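You operate a simulated robot arm through the tools that you are given. There is no shell and no other tool.

Carry out the task below with a simulated robot arm. There is one attempt and no reset: what you move stays moved.

JOB
Top up the varnish, soak the grey block, then close the tank.
Fine: up to the white line first, none spilt; soak till the bubbles stop; block to the drip tray, tank tray down, cover shut.

It is judged by the outcome, as a careful person would: the job done as asked, and still so three seconds after it is handed in. It fails if anything else is knocked over, pushed out of place, dropped, spilled or broken. Lids that push on must go on centred and level and be pressed home; caps that screw on are set level and turned clockwise until they are tight.

ROBOT AND FRAMES
A 7-joint arm with a two-finger parallel gripper, fixed in place. Base frame: the origin is on the floor under the middle of its stand, x ahead of it, y to its left, z up; the work surface is at about z = 86. Units: cm, degrees, N and s.
It reaches about 137.2 cm from its shoulder. Its first joint turns from -149.0 to 149.0 degrees. Payload 3.43 kg.
The TCP is the grasp point between the finger pads, 3 cm short of the fingertips. In the tool frame z runs along the fingers and y along their closing line. Largest opening 9.4 cm; finger width 2.8, thickness 1; the body of the gripper, 5 by 9.6 cm, starts 5.5 cm behind the TCP.
Orientation is told as [roll, pitch, yaw] about the base's x, y, z axes, in that order, counted from this pose: with the fingers straight down and closing along the base's y, the tool's x points along the base's -x, its y along +y and its z along -z.

CONTROLS
- The arm moves only by the tool apply_moves. Its argument "commands" is a list of rows, each an object of numbers (a shift or turn left out is 0, a gripper value left out holds the last): "ax", "ay", "az": the turn, a rotation vector about the tool's x, y, z in degrees; "dx", "dy", "dz": the shift along the tool's x, y, z in cm; "fingers": the gripper command, from -1 (fully open) to 1 (shut), values between in proportion. In form: [{"ax": .., "ay": .., "az": .., "dx": .., "dy": .., "dz": .., "fingers": ..}, ...]. A call has 1 to 20 rows; each row is the pose to reach, as a shift and turn from the pose commanded when the call began, along the tool's axes at that moment. Each row takes 0.2 s and may step no farther than 5 cm and 8.6 degrees from the row before; otherwise, or with a gripper value out of range, the whole call is refused. A pose out of reach is approached as far as the arm can. The call stops where the force on the tool passes 90 N (or 10 N more than at its start, if that is more) or the arm is blocked; 0.2 s more then pass. The fingers move at their own pace (about 4.5 cm/s each) and stop on an object; they squeeze with about 21 N. The grip force told is the motor's: it shows also when the fingers shut on nothing. Time passes only in rows, and 0.2 s behind the last, so rows that repeat a pose let the fingers close. The reply holds the time, the measured pose of the TCP, the force on the tool along the base axes, the opening and the grip force, in the units named above and with some noise, with the torque about the TCP (base axes, N m) and any sound that the robot's microphone picked up.
- Cameras (640 x 400 px; columns grow to the right, rows downward): "scene" is fixed at [22.15, -50.11, 166.34]; the picture's right is [-0.47, -0.88, 0.00], its down [-0.71, 0.38, -0.59] and it looks along [0.52, -0.28, -0.81] (base axes); focal length 312 px, centre (320, 200). "wrist" rides on the gripper at [7.6, 1.4, -10.3] in the tool frame; the picture's right is [-0.18, 0.98, 0.00], its down [-0.75, -0.14, -0.64] and it looks along [-0.63, -0.12, 0.77] (tool axes); focal length 243 px, centre (320, 200). There is no depth. A picture from a camera that has moved, and an enlarged one, comes with that camera's place and axes in the base frame and with its lens.
- get_image(camera): a new picture of that camera. No time passes.
- enlarge(camera, box): a new picture of the part [left, top, right, bottom] of that camera's present view, enlarged. No time passes.
- sign_off(): hands the job in; it is judged then, once.

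Places have to be worked out from the pictures, the camera data and where the tool is seen. Open the gripper and draw the arm clear of the work before you hand the job in, unless the task says otherwise.

The tools are called as a command line: name --argument value ..., lists and objects as JSON in quotes. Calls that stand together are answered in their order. apply_moves: Moves the arm, as the interface text tells. Its arguments: {"type":"object","properties":{"commands":{"type":"array","items":{"type":"object","properties":{"ax":{"type":"number"},"ay":{"type":"number"},"az":{"type":"number"},"dx":{"type":"number"},"dy":{"type":"number"},"dz":{"type":"number"},"fingers":{"type":"number"}}}}},"required":["commands"]} The other tools are called the same way: get_image (camera) takes a picture; enlarge (camera, box) takes an enlarged picture of a part of a camera's view; sign_off () hands the job in.

At the start:

```text
t: 0.0
tcp_pos: [79.09, -59.15, 118.89]
tcp_rot: [0.0, 0.1, 0.0]
force: [-0.2, 0.2, 0.5]
torque: [0.02, 0.01, -0.01]
finger_gap: 9.41
grip_force: 0.1
```

scene: 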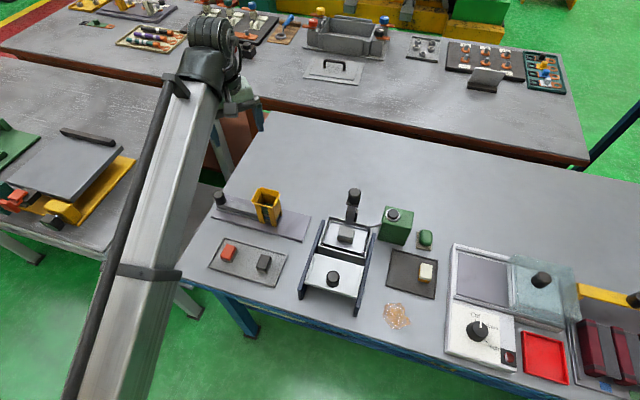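
wrist: 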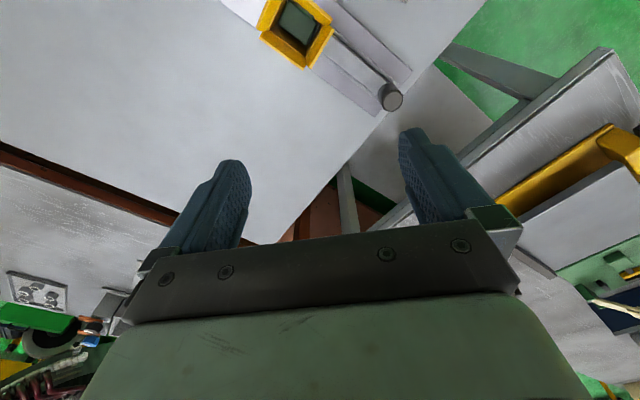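

The overview shows a small tank with a tray/cover in the middle, a yellow cup, a green can, and various blocks. I will look at enlarged views before moving.

enlarge --camera "scene" --box '[190, 170, 450, 332]'

enlarge --camera "scene" --box '[290, 175, 390, 325]'

enlarge --camera "scene" --box '[370, 190, 640, 400]'

enlarge --camera "wrist" --box '[220, 0, 440, 130]'

```text
2.46 times, centred on (320, 251) of scene
camera zoom: at [22.15, -50.11, 166.34], right [-0.47, -0.88, 0.0], down [-0.71, 0.38, -0.59], along [0.52, -0.28, -0.81], focal length 767 px, centre (320, 74)
```

zoom: 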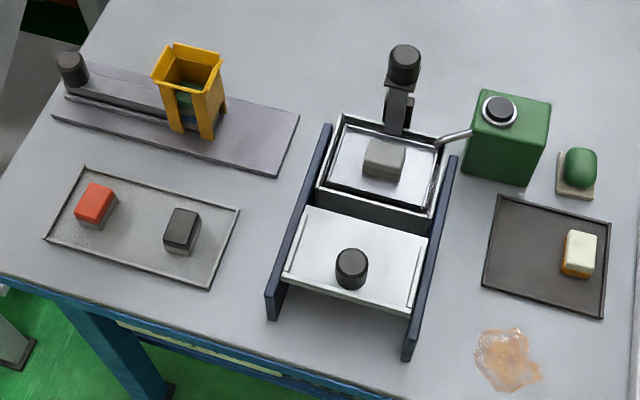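

```text
2.67 times, centred on (340, 250) of scene
camera zoom: at [22.15, -50.11, 166.34], right [-0.47, -0.88, 0.0], down [-0.71, 0.38, -0.59], along [0.52, -0.28, -0.81], focal length 831 px, centre (267, 67)
```

zoom: 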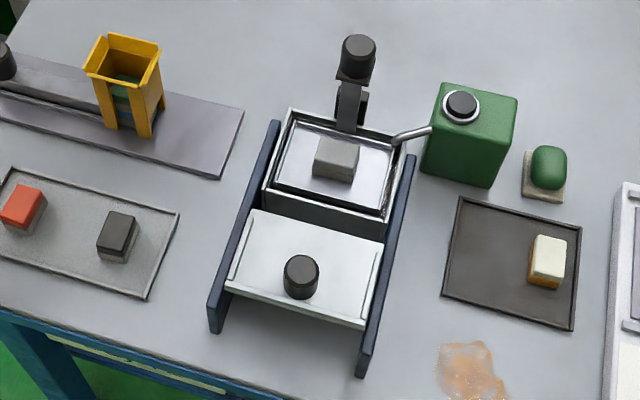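

```text
1.90 times, centred on (505, 295) of scene
camera zoom: at [22.15, -50.11, 166.34], right [-0.47, -0.88, 0.0], down [-0.71, 0.38, -0.59], along [0.52, -0.28, -0.81], focal length 594 px, centre (-32, 19)
```

zoom: 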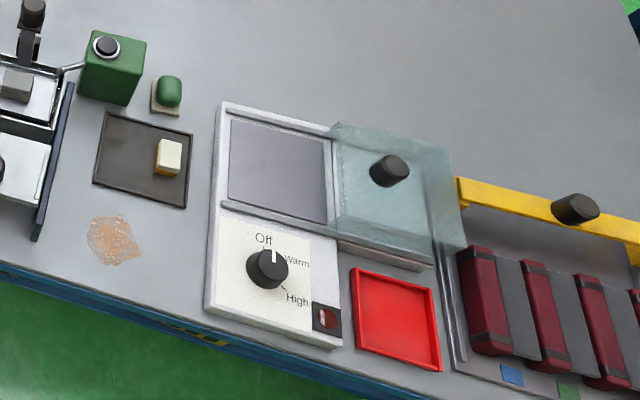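

```text
2.91 times, centred on (330, 65) of wrist
camera zoom: at [71.43, -57.66, 129.16], right [0.18, 0.98, 0.0], down [0.75, -0.14, 0.64], along [0.63, -0.12, -0.77], focal length 706 px, centre (291, 593)
```

zoom: 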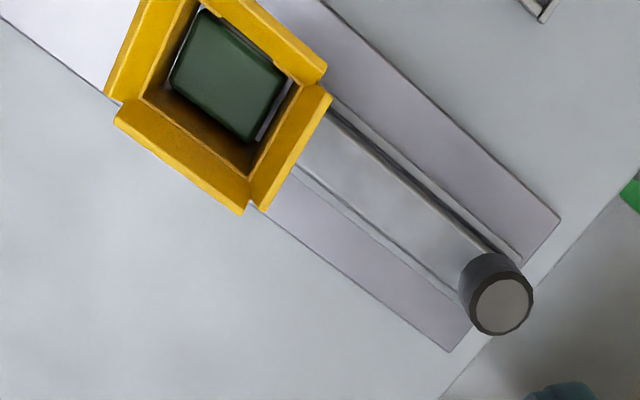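

The tank sits about (57, -77), with the knobbed post on its far side possibly reaching z≈110. I'll move high (TCP z≈124) toward the robot side of the tank so the wrist camera looks down on it.

apply_moves --commands '[{"dx": 3, "dy": -2, "dz": -1}, {"dx": 6.5, "dy": -4.5, "dz": -2}, {"dx": 10, "dy": -7, "dz": -3}, {"dx": 13.5, "dy": -9.5, "dz": -4}, {"dx": 17, "dy": -12, "dz": -5}, {"dx": 20.5, "dy": -14.5, "dz": -5}, {"dx": 24, "dy": -17, "dz": -5}, {"dx": 27, "dy": -18, "dz": -5}, {"dx": 30, "dy": -19, "dz": -5}, {"dx": 30, "dy": -19, "dz": -5}]'

get_image --camera "wrist"

get_image --camera "scene"

```text
t: 2.2
tcp_pos: [49.08, -78.34, 123.43]
tcp_rot: [-0.6, -0.3, 0.1]
force: [0.6, -0.1, 0.5]
torque: [0.0, -0.01, -0.02]
finger_gap: 9.41
grip_force: 0.1
out of reach, approached as far as the arm can: row 8, 9, 10
```

```text
taken
camera wrist: at [41.3, -76.71, 133.58], right [0.18, 0.98, -0.01], down [0.75, -0.13, 0.65], along [0.64, -0.13, -0.76], focal length 243 px, centre (320, 200)
```

wrist: 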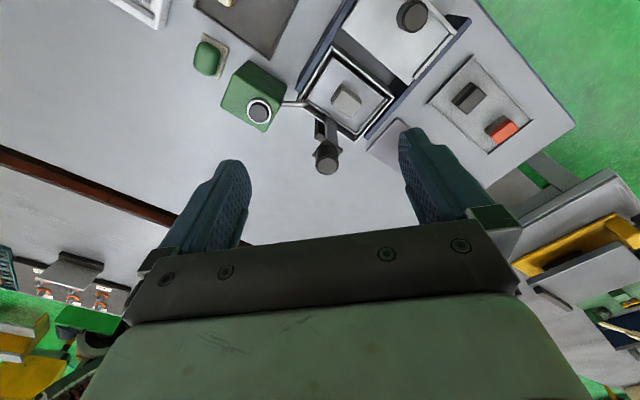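

```text
taken
```

scene: 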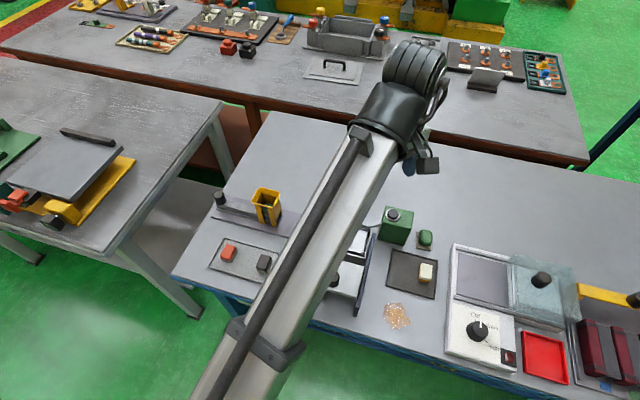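

The wrist camera now sees the tank from above. I'll enlarge on it.

enlarge --camera "wrist" --box '[200, 0, 480, 175]'

enlarge --camera "wrist" --box '[280, 60, 420, 148]'

enlarge --camera "scene" --box '[340, 190, 460, 330]'

enlarge --camera "scene" --box '[190, 170, 320, 290]'

```text
2.29 times, centred on (340, 88) of wrist
camera zoom: at [41.3, -76.71, 133.58], right [0.18, 0.98, -0.01], down [0.75, -0.13, 0.65], along [0.64, -0.13, -0.76], focal length 555 px, centre (274, 457)
```

zoom: 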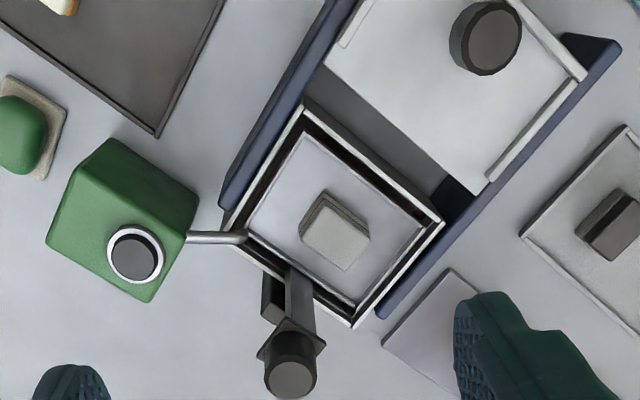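

```text
4.55 times, centred on (350, 104) of wrist
camera zoom: at [41.3, -76.71, 133.58], right [0.18, 0.98, -0.01], down [0.75, -0.13, 0.65], along [0.64, -0.13, -0.76], focal length 1103 px, centre (184, 636)
```

zoom: 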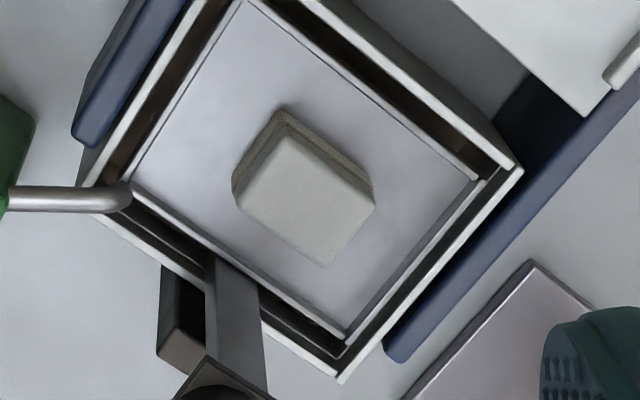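

```text
2.86 times, centred on (400, 260) of scene
camera zoom: at [22.15, -50.11, 166.34], right [-0.47, -0.88, 0.0], down [-0.71, 0.38, -0.59], along [0.52, -0.28, -0.81], focal length 890 px, centre (91, 29)
```

zoom: 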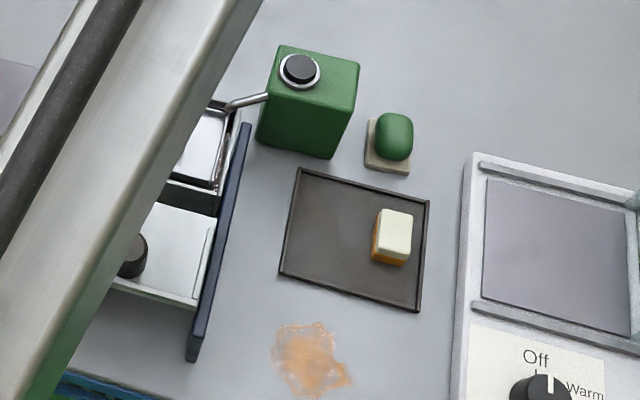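

```text
3.33 times, centred on (255, 230) of scene
camera zoom: at [22.15, -50.11, 166.34], right [-0.47, -0.88, 0.0], down [-0.71, 0.38, -0.59], along [0.52, -0.28, -0.81], focal length 1039 px, centre (537, 100)
```

zoom: 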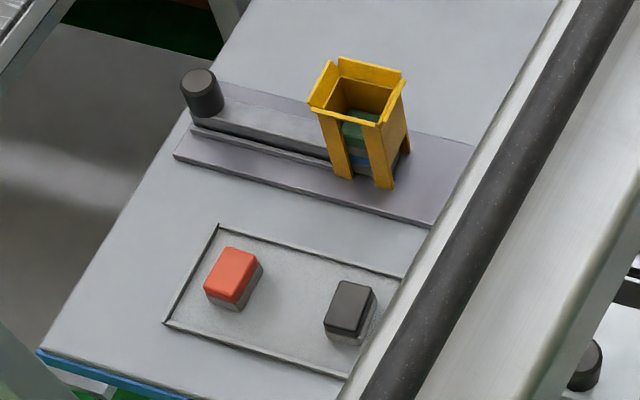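

Triangulating both views: tank rim z≈93 with corners near (63,-75), (56,-68), (47.5,-77), (54.5,-83.5), so the station is yawed 45°. The lift knob top is ≈(59,-79.4,106), the pump button ≈(52.8,-88.5,98) and the cover knob ≈(45.7,-66.3,96.5). I'll yaw the tool by -45° and come lower over the tank to look inside.

apply_moves --commands '[{"dx": -2, "dy": 0.5, "dz": 0, "az": 7.5}, {"dx": -4, "dy": 1, "dz": 0, "az": 15}, {"dx": -6, "dy": 2, "dz": 1, "az": 22.5}, {"dx": -6.1, "dy": 2.4, "dz": 3, "az": 30}, {"dx": -6.1, "dy": 2.4, "dz": 5, "az": 37.5}, {"dx": -6.1, "dy": 2.4, "dz": 8, "az": 45}, {"dx": -6.1, "dy": 2.4, "dz": 10, "az": 45}, {"dx": -6.1, "dy": 2.4, "dz": 12, "az": 45}]'

get_image --camera "wrist"

get_image --camera "scene"

```text
t: 4.0
tcp_pos: [55.2, -75.92, 111.37]
tcp_rot: [0.1, 0.0, -45.0]
force: [-0.6, -0.6, 0.3]
torque: [-0.01, -0.02, 0.0]
finger_gap: 9.42
grip_force: 0.1
```

```text
taken
camera wrist: at [50.75, -69.46, 121.55], right [0.83, 0.56, 0.0], down [0.43, -0.63, 0.64], along [0.36, -0.53, -0.77], focal length 243 px, centre (320, 200)
```

wrist: 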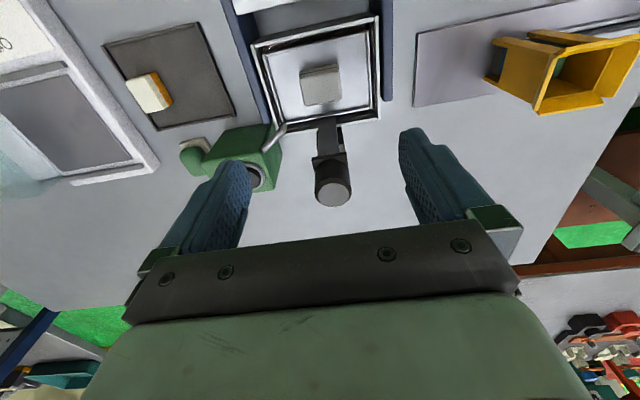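

```text
taken
```

scene: 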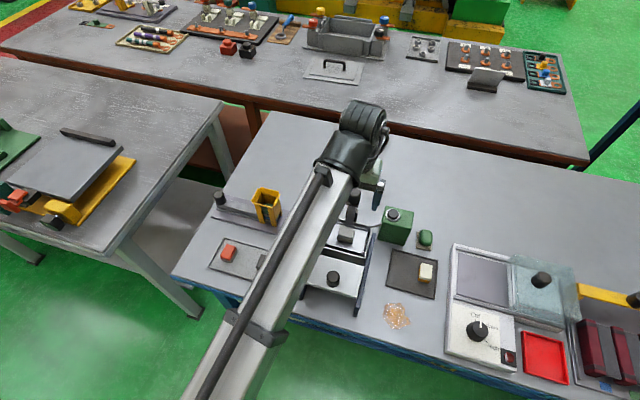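

enlarge --camera "wrist" --box '[220, 0, 420, 125]'

enlarge --camera "wrist" --box '[100, 10, 300, 135]'

enlarge --camera "scene" --box '[320, 190, 400, 240]'

```text
3.20 times, centred on (320, 62) of wrist
camera zoom: at [50.75, -69.46, 121.55], right [0.83, 0.56, 0.0], down [0.43, -0.63, 0.64], along [0.36, -0.53, -0.77], focal length 776 px, centre (320, 640)
```

zoom: 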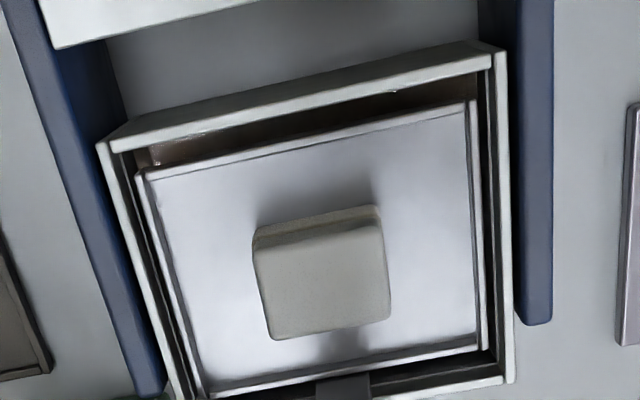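

```text
3.20 times, centred on (200, 72) of wrist
camera zoom: at [50.75, -69.46, 121.55], right [0.83, 0.56, 0.0], down [0.43, -0.63, 0.64], along [0.36, -0.53, -0.77], focal length 776 px, centre (704, 608)
```

zoom: 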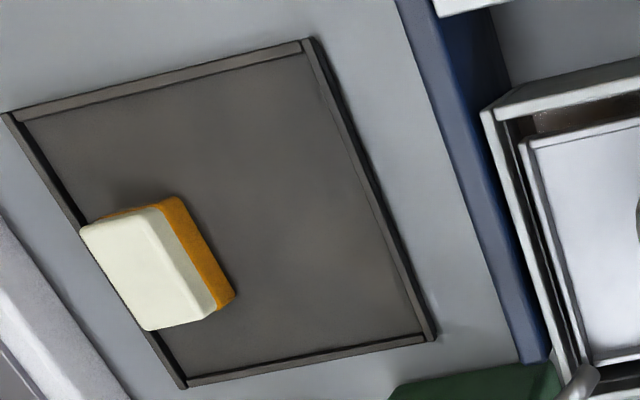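

```text
8.00 times, centred on (360, 215) of scene
camera zoom: at [22.15, -50.11, 166.34], right [-0.47, -0.88, 0.0], down [-0.71, 0.38, -0.59], along [0.52, -0.28, -0.81], focal length 2493 px, centre (0, 80)
```

zoom: 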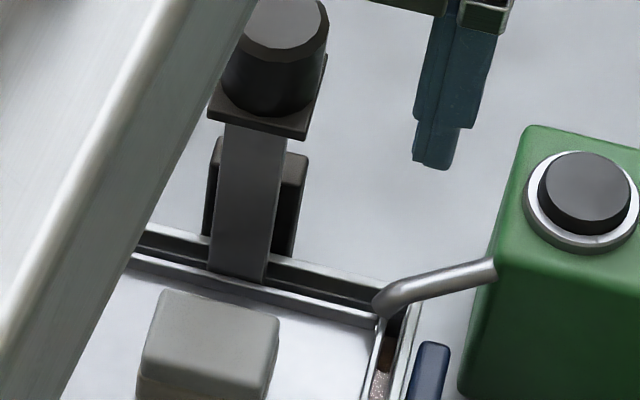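

The dark tray on the right holds a block whose lower half is amber from varnish, so it looks like the drip tray. I'll go lower and slightly back to look into the gap around the tank tray for the varnish level and the white line.

apply_moves --commands '[{"dx": 1, "dz": 2}, {"dx": 1.5, "dz": 4}, {"dx": 1.5, "dz": 6}, {"dx": 1.5, "dz": 8}, {"dx": 1.5, "dz": 9.5}, {"dx": 1.5, "dz": 10}]'

get_image --camera "wrist"

enlarge --camera "wrist" --box '[220, 0, 420, 125]'

```text
t: 5.4
tcp_pos: [54.29, -74.89, 101.26]
tcp_rot: [0.0, 0.0, -45.0]
force: [-0.9, -0.2, -0.3]
torque: [0.01, 0.02, -0.03]
finger_gap: 9.41
grip_force: 0.0
```

```text
taken
camera wrist: at [49.85, -68.42, 111.54], right [0.82, 0.57, 0.0], down [0.43, -0.63, 0.64], along [0.36, -0.53, -0.77], focal length 243 px, centre (320, 200)
```

wrist: 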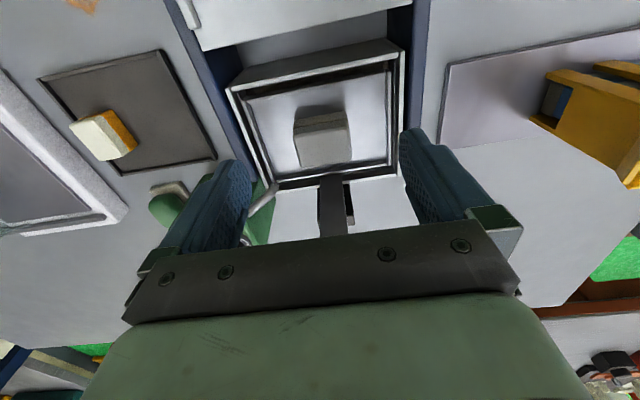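

```text
3.20 times, centred on (320, 62) of wrist
camera zoom: at [49.85, -68.42, 111.54], right [0.82, 0.57, 0.0], down [0.43, -0.63, 0.64], along [0.36, -0.53, -0.77], focal length 776 px, centre (320, 640)
```

zoom: 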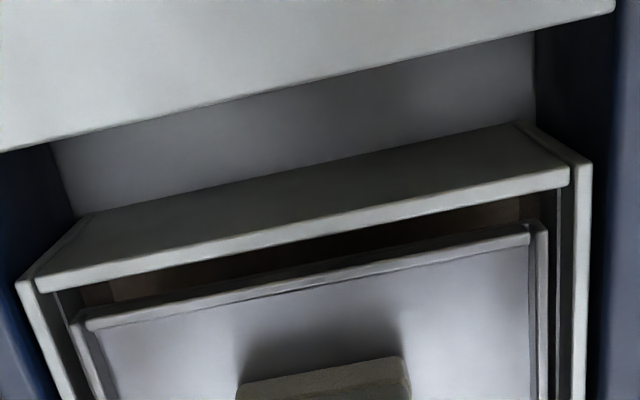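

The near (C–D) side gap is the widest, with brown visible below the tray. To see the level and the white line, I'll rise, yaw to +45° so that the camera looks lengthwise along that gap.

apply_moves --commands '[{"dz": -4}, {"dz": -8, "az": -8}, {"dx": 0.5, "dy": -1, "dz": -12, "az": -16}, {"dx": 1, "dy": -2, "dz": -13, "az": -24}, {"dx": 1.45, "dy": -3, "dz": -13, "az": -32}, {"dx": 1.45, "dy": -3.9, "dz": -13, "az": -40}, {"dx": 1.45, "dy": -3.9, "dz": -13, "az": -48}, {"dx": 1.45, "dy": -3.9, "dz": -13, "az": -56}, {"dx": 1.45, "dy": -3.9, "dz": -13, "az": -64}, {"dx": 1.45, "dy": -3.9, "dz": -13, "az": -72}, {"dx": 1.45, "dy": -3.9, "dz": -13, "az": -80}, {"dx": 1.45, "dy": -3.9, "dz": -13, "az": -88}, {"dx": 1.45, "dy": -3.9, "dz": -13, "az": -90}]'

get_image --camera "wrist"

get_image --camera "scene"

```text
t: 8.2
tcp_pos: [50.54, -76.65, 114.24]
tcp_rot: [0.1, 0.0, 45.0]
force: [0.5, 0.0, 1.1]
torque: [-0.01, 0.02, 0.02]
finger_gap: 9.4
grip_force: 0.0
```

```text
taken
camera wrist: at [44.05, -81.0, 124.59], right [-0.57, 0.82, 0.0], down [0.63, 0.43, 0.64], along [0.53, 0.36, -0.77], focal length 243 px, centre (320, 200)
```

wrist: 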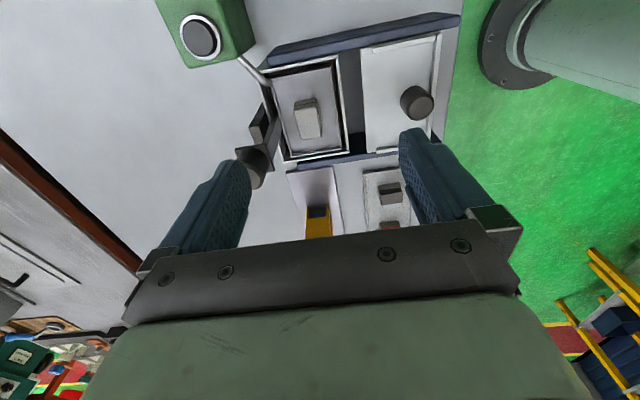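

```text
taken
```

scene: 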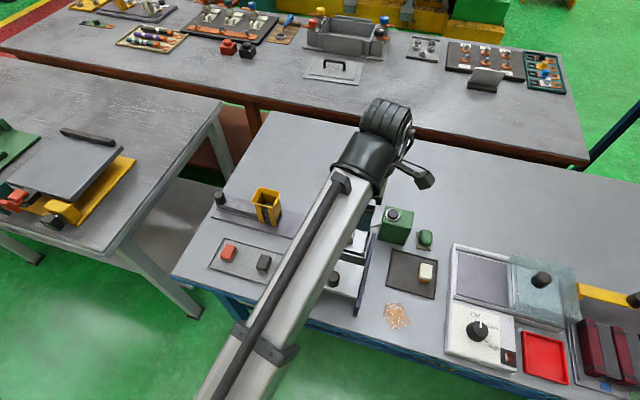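

Good orientation: the camera looks along the gap now. Enlarging the tank.

enlarge --camera "wrist" --box '[240, 40, 400, 170]'

enlarge --camera "wrist" --box '[310, 50, 370, 160]'

enlarge --camera "wrist" --box '[140, 0, 300, 100]'

```text
3.08 times, centred on (320, 105) of wrist
camera zoom: at [44.05, -81.0, 124.59], right [-0.57, 0.82, 0.0], down [0.63, 0.43, 0.64], along [0.53, 0.36, -0.77], focal length 746 px, centre (320, 492)
```

zoom: 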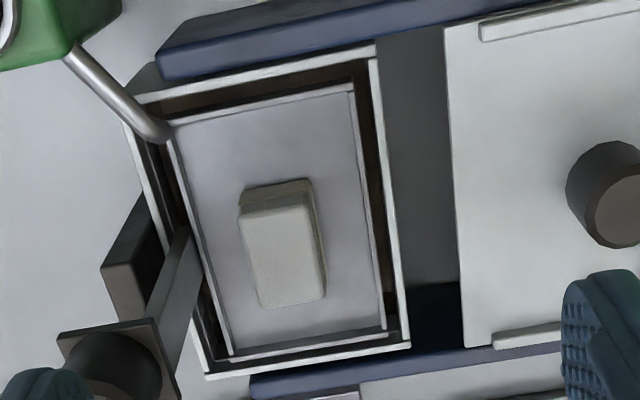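

```text
3.64 times, centred on (340, 105) of wrist
camera zoom: at [44.05, -81.0, 124.59], right [-0.57, 0.82, 0.0], down [0.63, 0.43, 0.64], along [0.53, 0.36, -0.77], focal length 882 px, centre (247, 546)
```

zoom: 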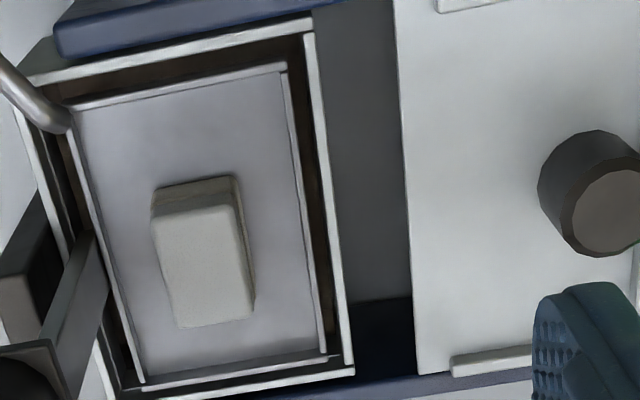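

```text
4.00 times, centred on (220, 50) of wrist
camera zoom: at [44.05, -81.0, 124.59], right [-0.57, 0.82, 0.0], down [0.63, 0.43, 0.64], along [0.53, 0.36, -0.77], focal length 970 px, centre (720, 800)
```

zoom: 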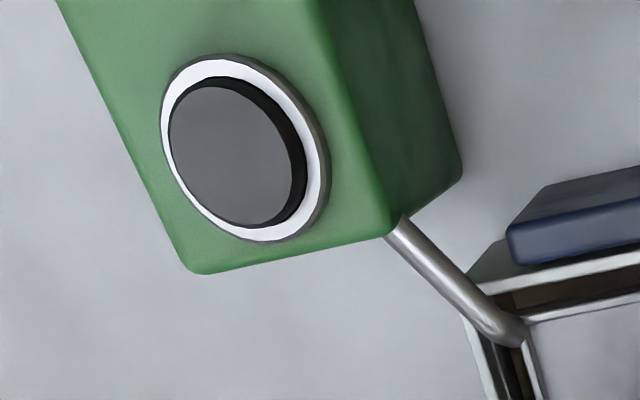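

Only brown is visible so far and no line. I'll close the fingers and tilt the tool 30° forward while descending, so the camera looks down the gap at the far inner wall, staying clear of the lift knob.

apply_moves --commands '[{"fingers": 1, "ay": -7.5}, {"dx": -1, "dz": 1, "ay": -15, "fingers": 1}, {"dx": -2, "dz": 3, "ay": -22.5, "fingers": 1}, {"dx": -2.4, "dz": 5, "ay": -30, "fingers": 1}, {"dx": -2.4, "dz": 7, "ay": -30, "fingers": 1}, {"dx": -2.4, "dz": 9, "ay": -30, "fingers": 1}, {"dx": -2.4, "dz": 9.5, "ay": -30, "fingers": 1}]'

get_image --camera "wrist"

get_image --camera "scene"

```text
t: 9.8
tcp_pos: [52.25, -74.98, 104.87]
tcp_rot: [-0.1, -30.0, 45.0]
force: [-0.7, 0.2, -0.1]
torque: [-0.02, -0.02, -0.01]
finger_gap: 0.0
grip_force: 21.9
```

```text
taken
camera wrist: at [42.89, -82.15, 109.96], right [-0.58, 0.81, 0.09], down [0.33, 0.14, 0.93], along [0.74, 0.57, -0.35], focal length 243 px, centre (320, 200)
```

wrist: 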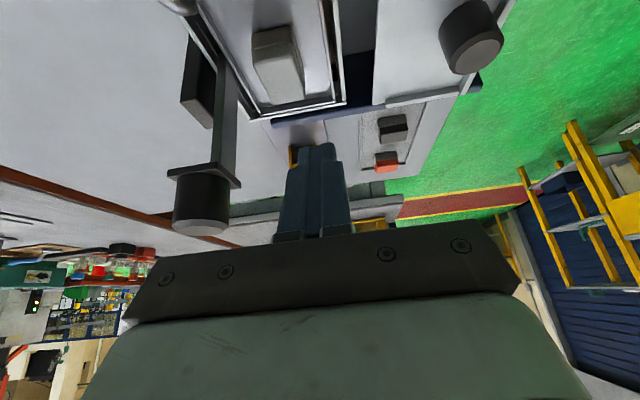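

```text
taken
```

scene: 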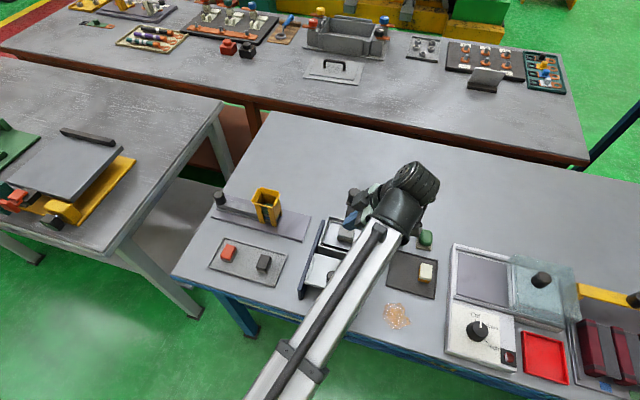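

enlarge --camera "wrist" --box '[180, 0, 370, 125]'

enlarge --camera "wrist" --box '[290, 40, 370, 115]'

enlarge --camera "wrist" --box '[340, 90, 440, 180]'

```text
3.20 times, centred on (275, 62) of wrist
camera zoom: at [42.89, -82.15, 109.96], right [-0.58, 0.81, 0.09], down [0.33, 0.14, 0.93], along [0.74, 0.57, -0.35], focal length 776 px, centre (464, 640)
```

zoom: 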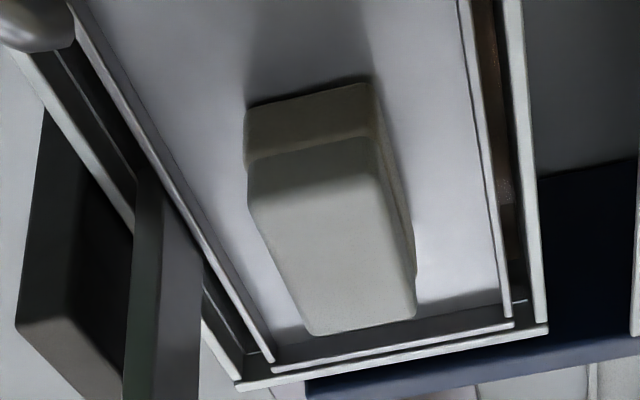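

```text
5.33 times, centred on (330, 78) of wrist
camera zoom: at [42.89, -82.15, 109.96], right [-0.58, 0.81, 0.09], down [0.33, 0.14, 0.93], along [0.74, 0.57, -0.35], focal length 1294 px, centre (267, 853)
```

zoom: 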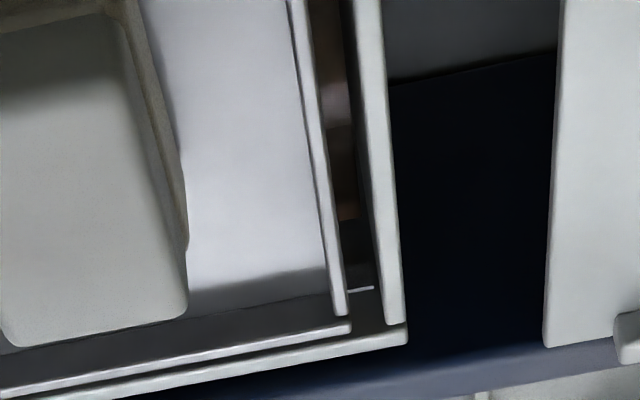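

```text
4.44 times, centred on (390, 135) of wrist
camera zoom: at [42.89, -82.15, 109.96], right [-0.58, 0.81, 0.09], down [0.33, 0.14, 0.93], along [0.74, 0.57, -0.35], focal length 1078 px, centre (9, 489)
```

zoom: 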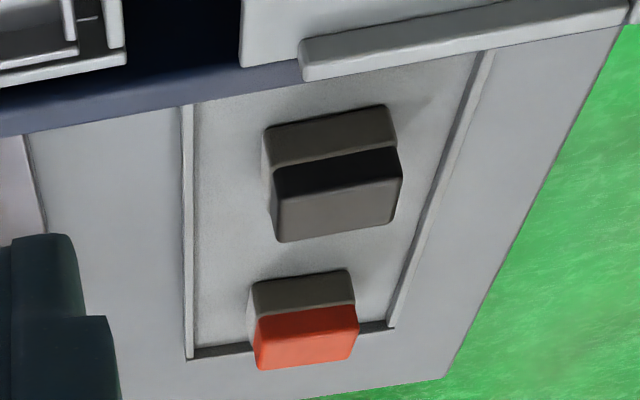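

Excellent: down the gap I can see a short white line on the end wall (z≈92.3), and the varnish surface ends well below it (z≈90.6), so it needs topping up. The blocks' bare lower halves and the amber white block confirm the dark tray is the drip tray. Now I move upright with closed fingers above the pump button at (52.8, -88.5, 98).

apply_moves --commands '[{"dx": -1.55, "dz": -2.69, "ay": 6, "fingers": 1}, {"dx": 0.43, "dy": -2.48, "dz": -3.83, "ay": 12, "fingers": 1}, {"dx": 2.41, "dy": -4.97, "dz": -4.98, "ay": 18, "fingers": 1}, {"dx": 4.39, "dy": -7.45, "dz": -6.13, "ay": 24, "fingers": 1}, {"dx": 6.37, "dy": -9.93, "dz": -7.27, "ay": 30, "fingers": 1}, {"dx": 6.37, "dy": -9.93, "dz": -7.27, "ay": 30, "fingers": 1}]'

get_image --camera "wrist"

get_image --camera "scene"

```text
t: 11.2
tcp_pos: [52.58, -88.37, 107.89]
tcp_rot: [0.1, 0.0, 44.9]
force: [-0.3, -0.5, 0.6]
torque: [0.04, -0.04, 0.02]
finger_gap: 0.01
grip_force: 21.1
```

```text
taken
camera wrist: at [46.19, -92.7, 118.2], right [-0.57, 0.82, 0.0], down [0.63, 0.43, 0.64], along [0.53, 0.36, -0.77], focal length 243 px, centre (320, 200)
```

wrist: 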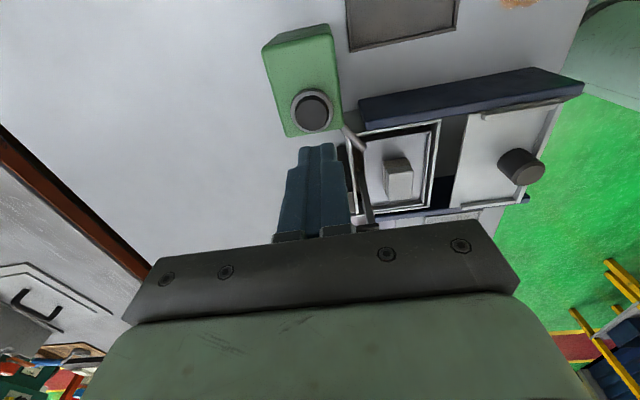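

```text
taken
```

scene: 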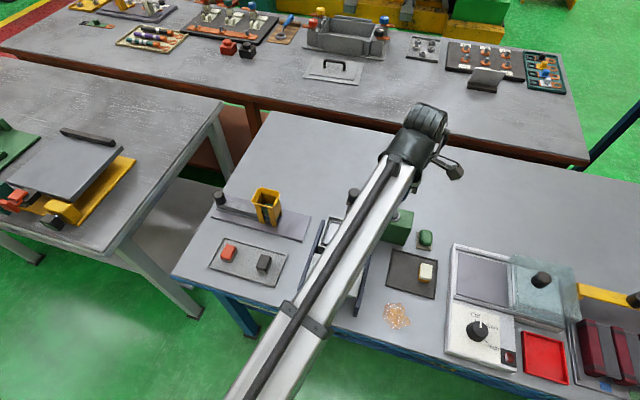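

Let me enlarge the button to refine its centre before pressing.

enlarge --camera "wrist" --box '[260, 20, 380, 200]'

enlarge --camera "wrist" --box '[280, 80, 350, 140]'

```text
2.22 times, centred on (320, 110) of wrist
camera zoom: at [46.19, -92.7, 118.2], right [-0.57, 0.82, 0.0], down [0.63, 0.43, 0.64], along [0.53, 0.36, -0.77], focal length 539 px, centre (320, 400)
```

zoom: 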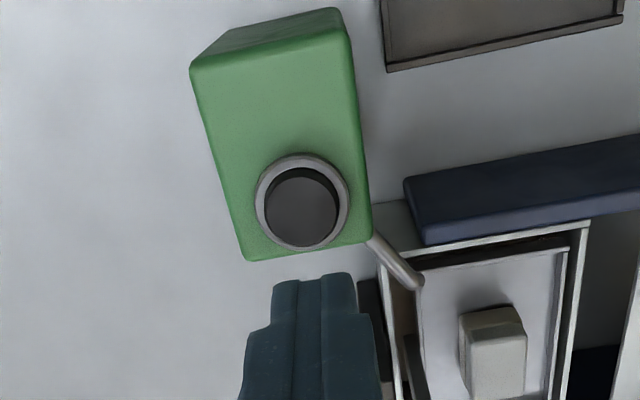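

```text
6.67 times, centred on (315, 110) of wrist
camera zoom: at [46.19, -92.7, 118.2], right [-0.57, 0.82, 0.0], down [0.63, 0.43, 0.64], along [0.53, 0.36, -0.77], focal length 1618 px, centre (353, 800)
```

zoom: 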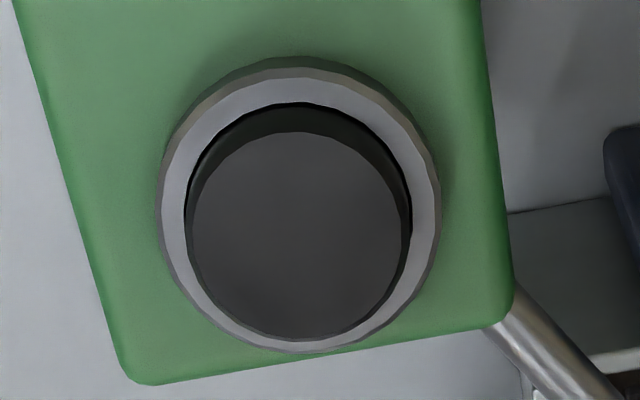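

Refined button top: about (53.2, -88.85, 97.0). I shift over it and descend to just above contact (TCP z≈101).

apply_moves --commands '[{"dx": -0.07, "dy": -0.78, "dz": 2, "fingers": 1}, {"dx": -0.07, "dy": -0.78, "dz": 4, "fingers": 1}, {"dx": -0.07, "dy": -0.78, "dz": 6, "fingers": 1}, {"dx": -0.07, "dy": -0.78, "dz": 6.9, "fingers": 1}]'

get_image --camera "wrist"

enlarge --camera "wrist" --box '[240, 80, 400, 200]'

```text
t: 12.2
tcp_pos: [53.32, -89.06, 100.79]
tcp_rot: [0.1, -0.1, 45.0]
force: [-0.7, -0.1, -0.3]
torque: [-0.02, 0.0, 0.0]
finger_gap: 0.03
grip_force: 20.4
```

```text
taken
camera wrist: at [46.81, -93.31, 111.17], right [-0.57, 0.82, 0.0], down [0.63, 0.43, 0.64], along [0.53, 0.36, -0.77], focal length 243 px, centre (320, 200)
```

wrist: 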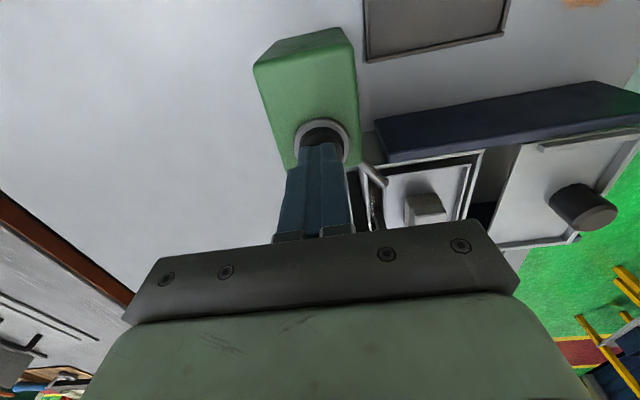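

```text
3.33 times, centred on (320, 140) of wrist
camera zoom: at [46.81, -93.31, 111.17], right [-0.57, 0.82, 0.0], down [0.63, 0.43, 0.64], along [0.53, 0.36, -0.77], focal length 809 px, centre (320, 400)
```

zoom: 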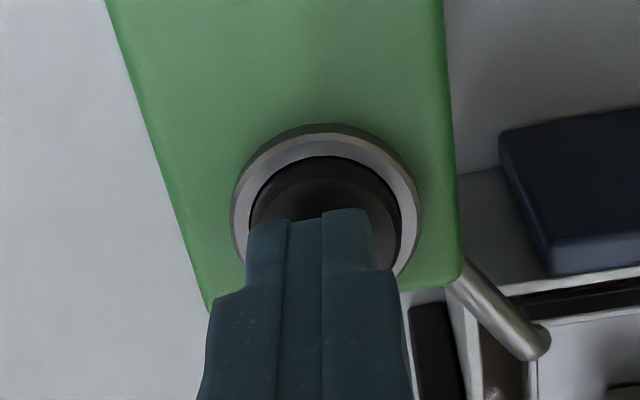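

The fingertips are centred over the button within a few mm. I'll creep down and watch the force.

apply_moves --commands '[{"dy": 0.25, "dz": 0.3, "fingers": 1}, {"dy": 0.25, "dz": 0.6, "fingers": 1}, {"dy": 0.25, "dz": 0.9, "fingers": 1}, {"dy": 0.25, "dz": 1.1, "fingers": 1}]'

```text
t: 13.2
tcp_pos: [53.09, -88.86, 99.99]
tcp_rot: [0.0, 0.0, 45.0]
force: [0.7, -0.2, 1.9]
torque: [-0.01, 0.02, -0.02]
finger_gap: 0.0
grip_force: 20.7
heard: click
```

A click was heard at light contact. I'll look at the spout and the button immediately (no time passes in pictures).

enlarge --camera "wrist" --box '[240, 80, 480, 240]'

enlarge --camera "wrist" --box '[340, 140, 420, 240]'

get_image --camera "scene"

```text
2.50 times, centred on (360, 160) of wrist
camera zoom: at [46.73, -93.16, 110.2], right [-0.57, 0.82, 0.0], down [0.63, 0.43, 0.64], along [0.53, 0.36, -0.77], focal length 606 px, centre (220, 300)
```

zoom: 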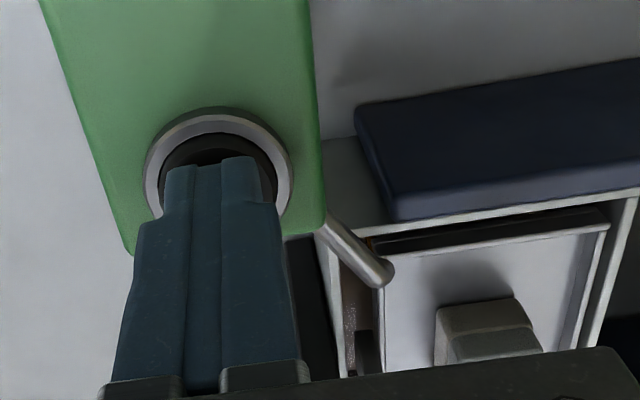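

```text
4.00 times, centred on (380, 190) of wrist
camera zoom: at [46.73, -93.16, 110.2], right [-0.57, 0.82, 0.0], down [0.63, 0.43, 0.64], along [0.53, 0.36, -0.77], focal length 970 px, centre (80, 240)
```

zoom: 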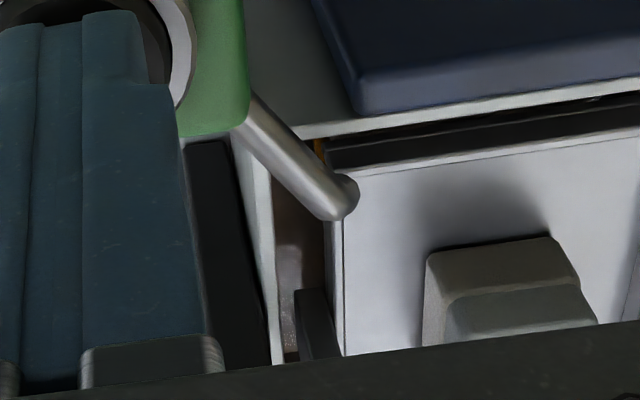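

```text
taken
```

scene: 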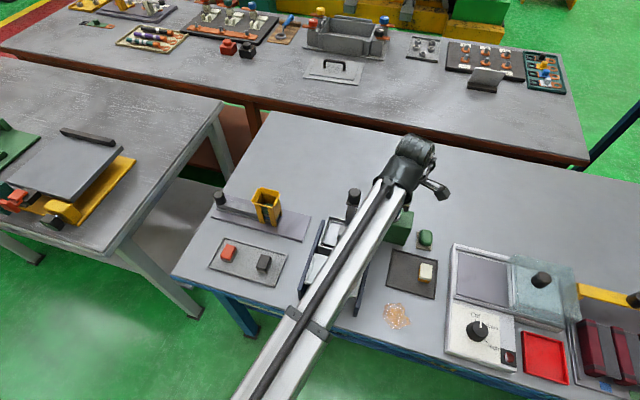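

There is a thin amber stream under the spout inside the tank corner, so the pump runs while the button is held. I'll hold about 1 s more, then release and inspect the level.

apply_moves --commands '[{"fingers": 1}, {"fingers": 1}, {"fingers": 1}, {"fingers": 1}, {"dz": -1.5, "fingers": 1}, {"dz": -4, "fingers": 1}]'

enlarge --camera "wrist" --box '[240, 60, 480, 240]'

```text
t: 14.6
tcp_pos: [53.25, -88.8, 103.93]
tcp_rot: [0.0, 0.0, 45.0]
force: [-0.4, 0.3, -0.3]
torque: [0.04, 0.0, -0.01]
finger_gap: 0.0
grip_force: 21.5
```

```text
2.22 times, centred on (360, 150) of wrist
camera zoom: at [46.81, -93.04, 114.15], right [-0.56, 0.83, 0.0], down [0.63, 0.43, 0.64], along [0.53, 0.36, -0.77], focal length 539 px, centre (231, 311)
```

zoom: 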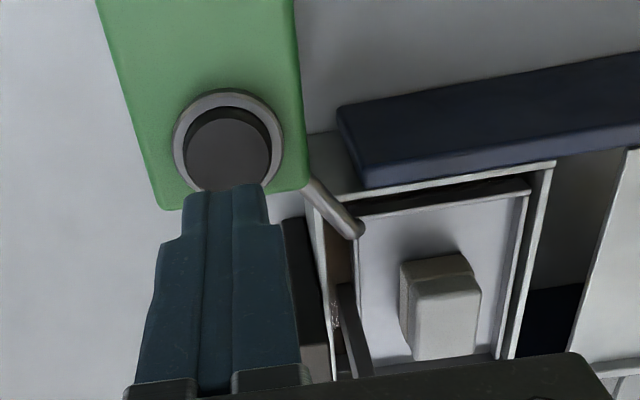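

Button is back up. I return to the gap-view pose to read the level against the white line.

apply_moves --commands '[{"dz": -4, "fingers": 1}, {"dx": -2.26, "dy": 2.6, "dz": -5, "ay": -7.5, "fingers": 1}, {"dx": -4.5, "dy": 5.2, "dz": -5, "ay": -15, "fingers": 1}, {"dx": -6.8, "dy": 7.85, "dz": -5, "ay": -22.5, "fingers": 1}, {"dx": -9.05, "dy": 10.46, "dz": -4, "ay": -30, "fingers": 1}, {"dx": -9.05, "dy": 10.46, "dz": -0.9, "ay": -30, "fingers": 1}, {"dx": -9.05, "dy": 10.46, "dz": -0.9, "ay": -30, "fingers": 1}]'

enlarge --camera "wrist" --box '[290, 40, 370, 115]'

enlarge --camera "wrist" --box '[320, 60, 360, 110]'

```text
t: 16.2
tcp_pos: [52.29, -75.28, 104.94]
tcp_rot: [-0.1, -30.0, 45.0]
force: [0.5, 0.1, -0.2]
torque: [-0.01, 0.0, -0.01]
finger_gap: 0.0
grip_force: 21.0
```

```text
5.33 times, centred on (330, 78) of wrist
camera zoom: at [42.98, -82.32, 109.89], right [-0.58, 0.81, 0.09], down [0.33, 0.13, 0.93], along [0.74, 0.57, -0.35], focal length 1294 px, centre (267, 853)
```

zoom: 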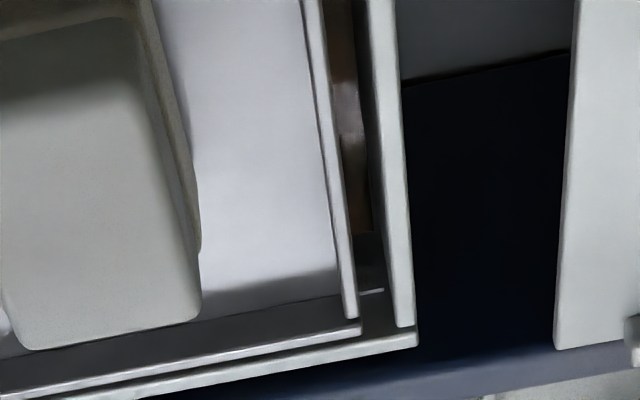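

```text
8.00 times, centred on (340, 85) of wrist
camera zoom: at [42.98, -82.32, 109.89], right [-0.58, 0.81, 0.09], down [0.33, 0.13, 0.93], along [0.74, 0.57, -0.35], focal length 1941 px, centre (160, 1120)
```

zoom: 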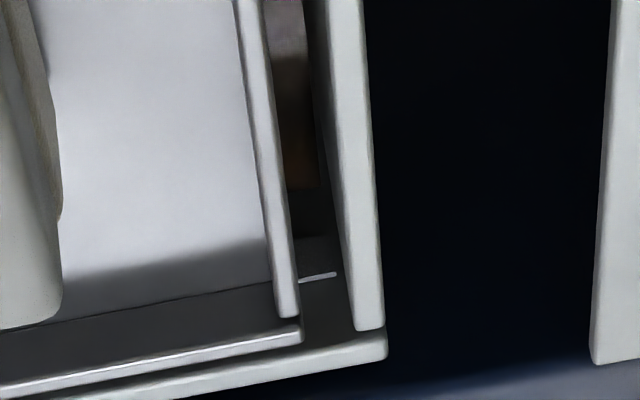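

The level rose from z≈90.6 to ≈90.9 with ~1.2 s of pressing; the line is at ≈92.3, so roughly 5–6 s more. I return to above the button.

apply_moves --commands '[{"dx": -1.5, "dz": -2.6, "ay": 6, "fingers": 1}, {"dx": 0.12, "dy": -2.56, "dz": -4.27, "ay": 12, "fingers": 1}, {"dx": 2.24, "dy": -5.12, "dz": -5.08, "ay": 18, "fingers": 1}, {"dx": 4.36, "dy": -7.67, "dz": -5.89, "ay": 24, "fingers": 1}, {"dx": 7.47, "dy": -10.23, "dz": -4.97, "ay": 30, "fingers": 1}, {"dx": 8.47, "dy": -10.23, "dz": -3.24, "ay": 30, "fingers": 1}, {"dx": 8.47, "dy": -10.23, "dz": -3.24, "ay": 30, "fingers": 1}]'

enlarge --camera "wrist" --box '[240, 60, 480, 240]'

```text
t: 17.8
tcp_pos: [53.03, -88.54, 103.48]
tcp_rot: [0.0, 0.0, 45.0]
force: [0.0, -0.2, 0.4]
torque: [-0.01, 0.03, -0.03]
finger_gap: 0.01
grip_force: 20.5
```

```text
2.22 times, centred on (360, 150) of wrist
camera zoom: at [46.66, -92.88, 113.73], right [-0.57, 0.82, 0.0], down [0.63, 0.43, 0.64], along [0.53, 0.36, -0.77], focal length 539 px, centre (231, 311)
```

zoom: 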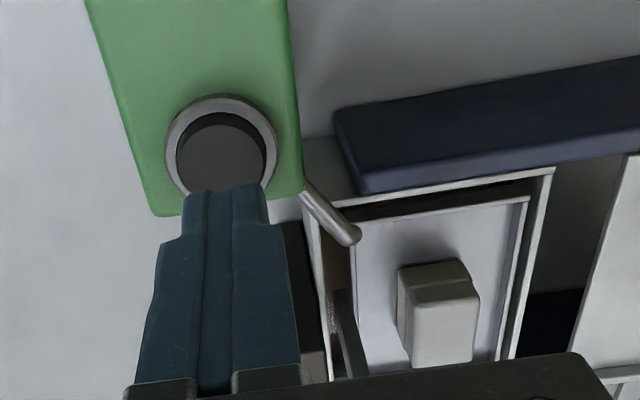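

Pressing again and holding about 3 s, then releasing within the same call.

apply_moves --commands '[{"dx": 0.14, "dy": -0.28, "dz": 1.5, "fingers": 1}, {"dx": 0.14, "dy": -0.28, "dz": 3.0, "fingers": 1}, {"dx": 0.14, "dy": -0.28, "dz": 3.5, "fingers": 1}, {"dx": 0.14, "dy": -0.28, "dz": 3.9, "fingers": 1}, {"dx": 0.14, "dy": -0.28, "dz": 3.9, "fingers": 1}, {"dx": 0.14, "dy": -0.28, "dz": 3.9, "fingers": 1}, {"dx": 0.14, "dy": -0.28, "dz": 3.9, "fingers": 1}, {"dx": 0.14, "dy": -0.28, "dz": 3.9, "fingers": 1}, {"dx": 0.14, "dy": -0.28, "dz": 3.9, "fingers": 1}, {"dx": 0.14, "dy": -0.28, "dz": 3.9, "fingers": 1}, {"dx": 0.14, "dy": -0.28, "dz": 3.9, "fingers": 1}, {"dx": 0.14, "dy": -0.28, "dz": 3.9, "fingers": 1}, {"dx": 0.14, "dy": -0.28, "dz": 3.9, "fingers": 1}, {"dx": 0.14, "dy": -0.28, "dz": 3.9, "fingers": 1}, {"dx": 0.14, "dy": -0.28, "dz": 3.9, "fingers": 1}, {"dx": 0.14, "dy": -0.28, "dz": 3.9, "fingers": 1}, {"dx": 0.14, "dy": -0.28, "dz": 3.9, "fingers": 1}, {"dx": 0.14, "dy": -0.28, "dz": 3.9, "fingers": 1}, {"dx": 0.14, "dy": -0.28, "dz": 2.5, "fingers": 1}, {"dx": 0.14, "dy": -0.28, "dz": 0, "fingers": 1}]'

```text
t: 22.0
tcp_pos: [53.24, -88.81, 103.47]
tcp_rot: [0.2, -0.1, 45.0]
force: [0.1, 0.2, 0.3]
torque: [0.04, 0.01, -0.03]
finger_gap: 0.0
grip_force: 20.9
heard: click
```

Click heard again and the button released. Back to the gap view to read the level.

apply_moves --commands '[{"dz": -4, "fingers": 1}, {"dx": -2.26, "dy": 2.6, "dz": -5, "ay": -7.5, "fingers": 1}, {"dx": -4.5, "dy": 5.2, "dz": -5, "ay": -15, "fingers": 1}, {"dx": -6.8, "dy": 7.85, "dz": -5, "ay": -22.5, "fingers": 1}, {"dx": -9.05, "dy": 10.46, "dz": -4, "ay": -30, "fingers": 1}, {"dx": -9.05, "dy": 10.46, "dz": -1.4, "ay": -30, "fingers": 1}, {"dx": -9.05, "dy": 10.46, "dz": -1.4, "ay": -30, "fingers": 1}]'

enlarge --camera "wrist" --box '[290, 40, 370, 115]'

enlarge --camera "wrist" --box '[320, 60, 360, 110]'

```text
t: 23.6
tcp_pos: [52.14, -75.16, 104.74]
tcp_rot: [0.0, -30.0, 45.1]
force: [-0.2, 0.0, 0.2]
torque: [-0.01, -0.01, 0.01]
finger_gap: 0.01
grip_force: 21.1
```

```text
5.33 times, centred on (330, 78) of wrist
camera zoom: at [42.72, -82.35, 109.8], right [-0.58, 0.81, 0.09], down [0.33, 0.13, 0.93], along [0.74, 0.57, -0.35], focal length 1294 px, centre (267, 853)
```

zoom: 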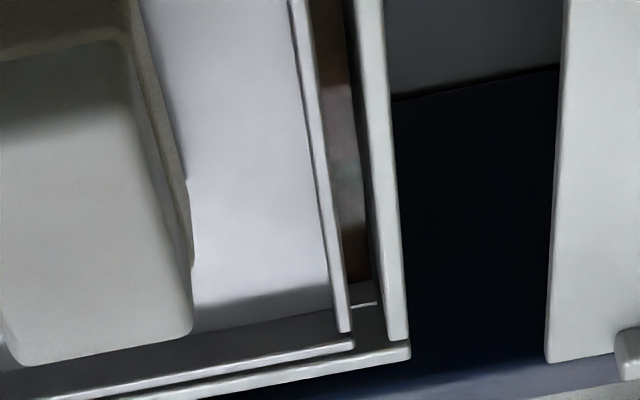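

```text
8.00 times, centred on (340, 85) of wrist
camera zoom: at [42.72, -82.35, 109.8], right [-0.58, 0.81, 0.09], down [0.33, 0.13, 0.93], along [0.74, 0.57, -0.35], focal length 1941 px, centre (160, 1120)
```

zoom: 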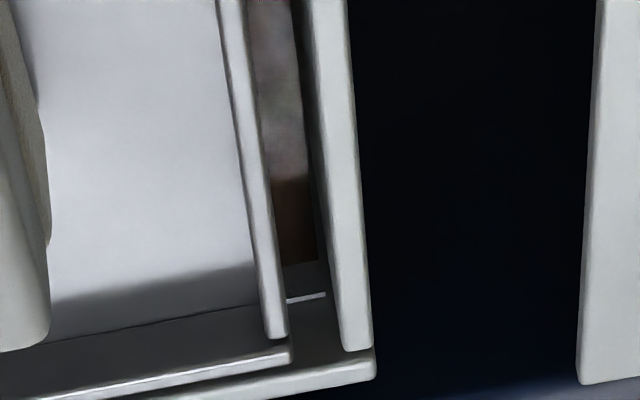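

The level is now ≈91.8 against the line at ≈92.3, rising about 0.27 cm/s, so about 2 s more. I'll press ~1.5 s then fine-tune.

apply_moves --commands '[{"dx": -1.5, "dz": -2.6, "ay": 6, "fingers": 1}, {"dx": 0.12, "dy": -2.56, "dz": -4.27, "ay": 12, "fingers": 1}, {"dx": 2.24, "dy": -5.12, "dz": -5.08, "ay": 18, "fingers": 1}, {"dx": 4.36, "dy": -7.67, "dz": -5.89, "ay": 24, "fingers": 1}, {"dx": 7.47, "dy": -10.4, "dz": -4.97, "ay": 30, "fingers": 1}, {"dx": 8.47, "dy": -10.5, "dz": -3.24, "ay": 30, "fingers": 1}, {"dx": 8.47, "dy": -10.5, "dz": -3.24, "ay": 30, "fingers": 1}]'

enlarge --camera "wrist" --box '[240, 60, 480, 240]'

```text
t: 25.2
tcp_pos: [53.21, -88.89, 103.47]
tcp_rot: [0.0, 0.1, 44.9]
force: [-0.1, -0.3, 0.1]
torque: [0.04, -0.01, -0.01]
finger_gap: 0.0
grip_force: 21.0
```

```text
2.22 times, centred on (360, 150) of wrist
camera zoom: at [46.82, -93.15, 113.65], right [-0.57, 0.82, 0.0], down [0.63, 0.43, 0.64], along [0.53, 0.36, -0.77], focal length 539 px, centre (231, 311)
```

zoom: 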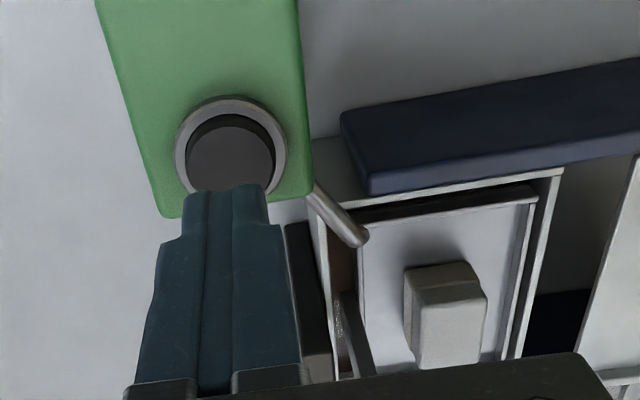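

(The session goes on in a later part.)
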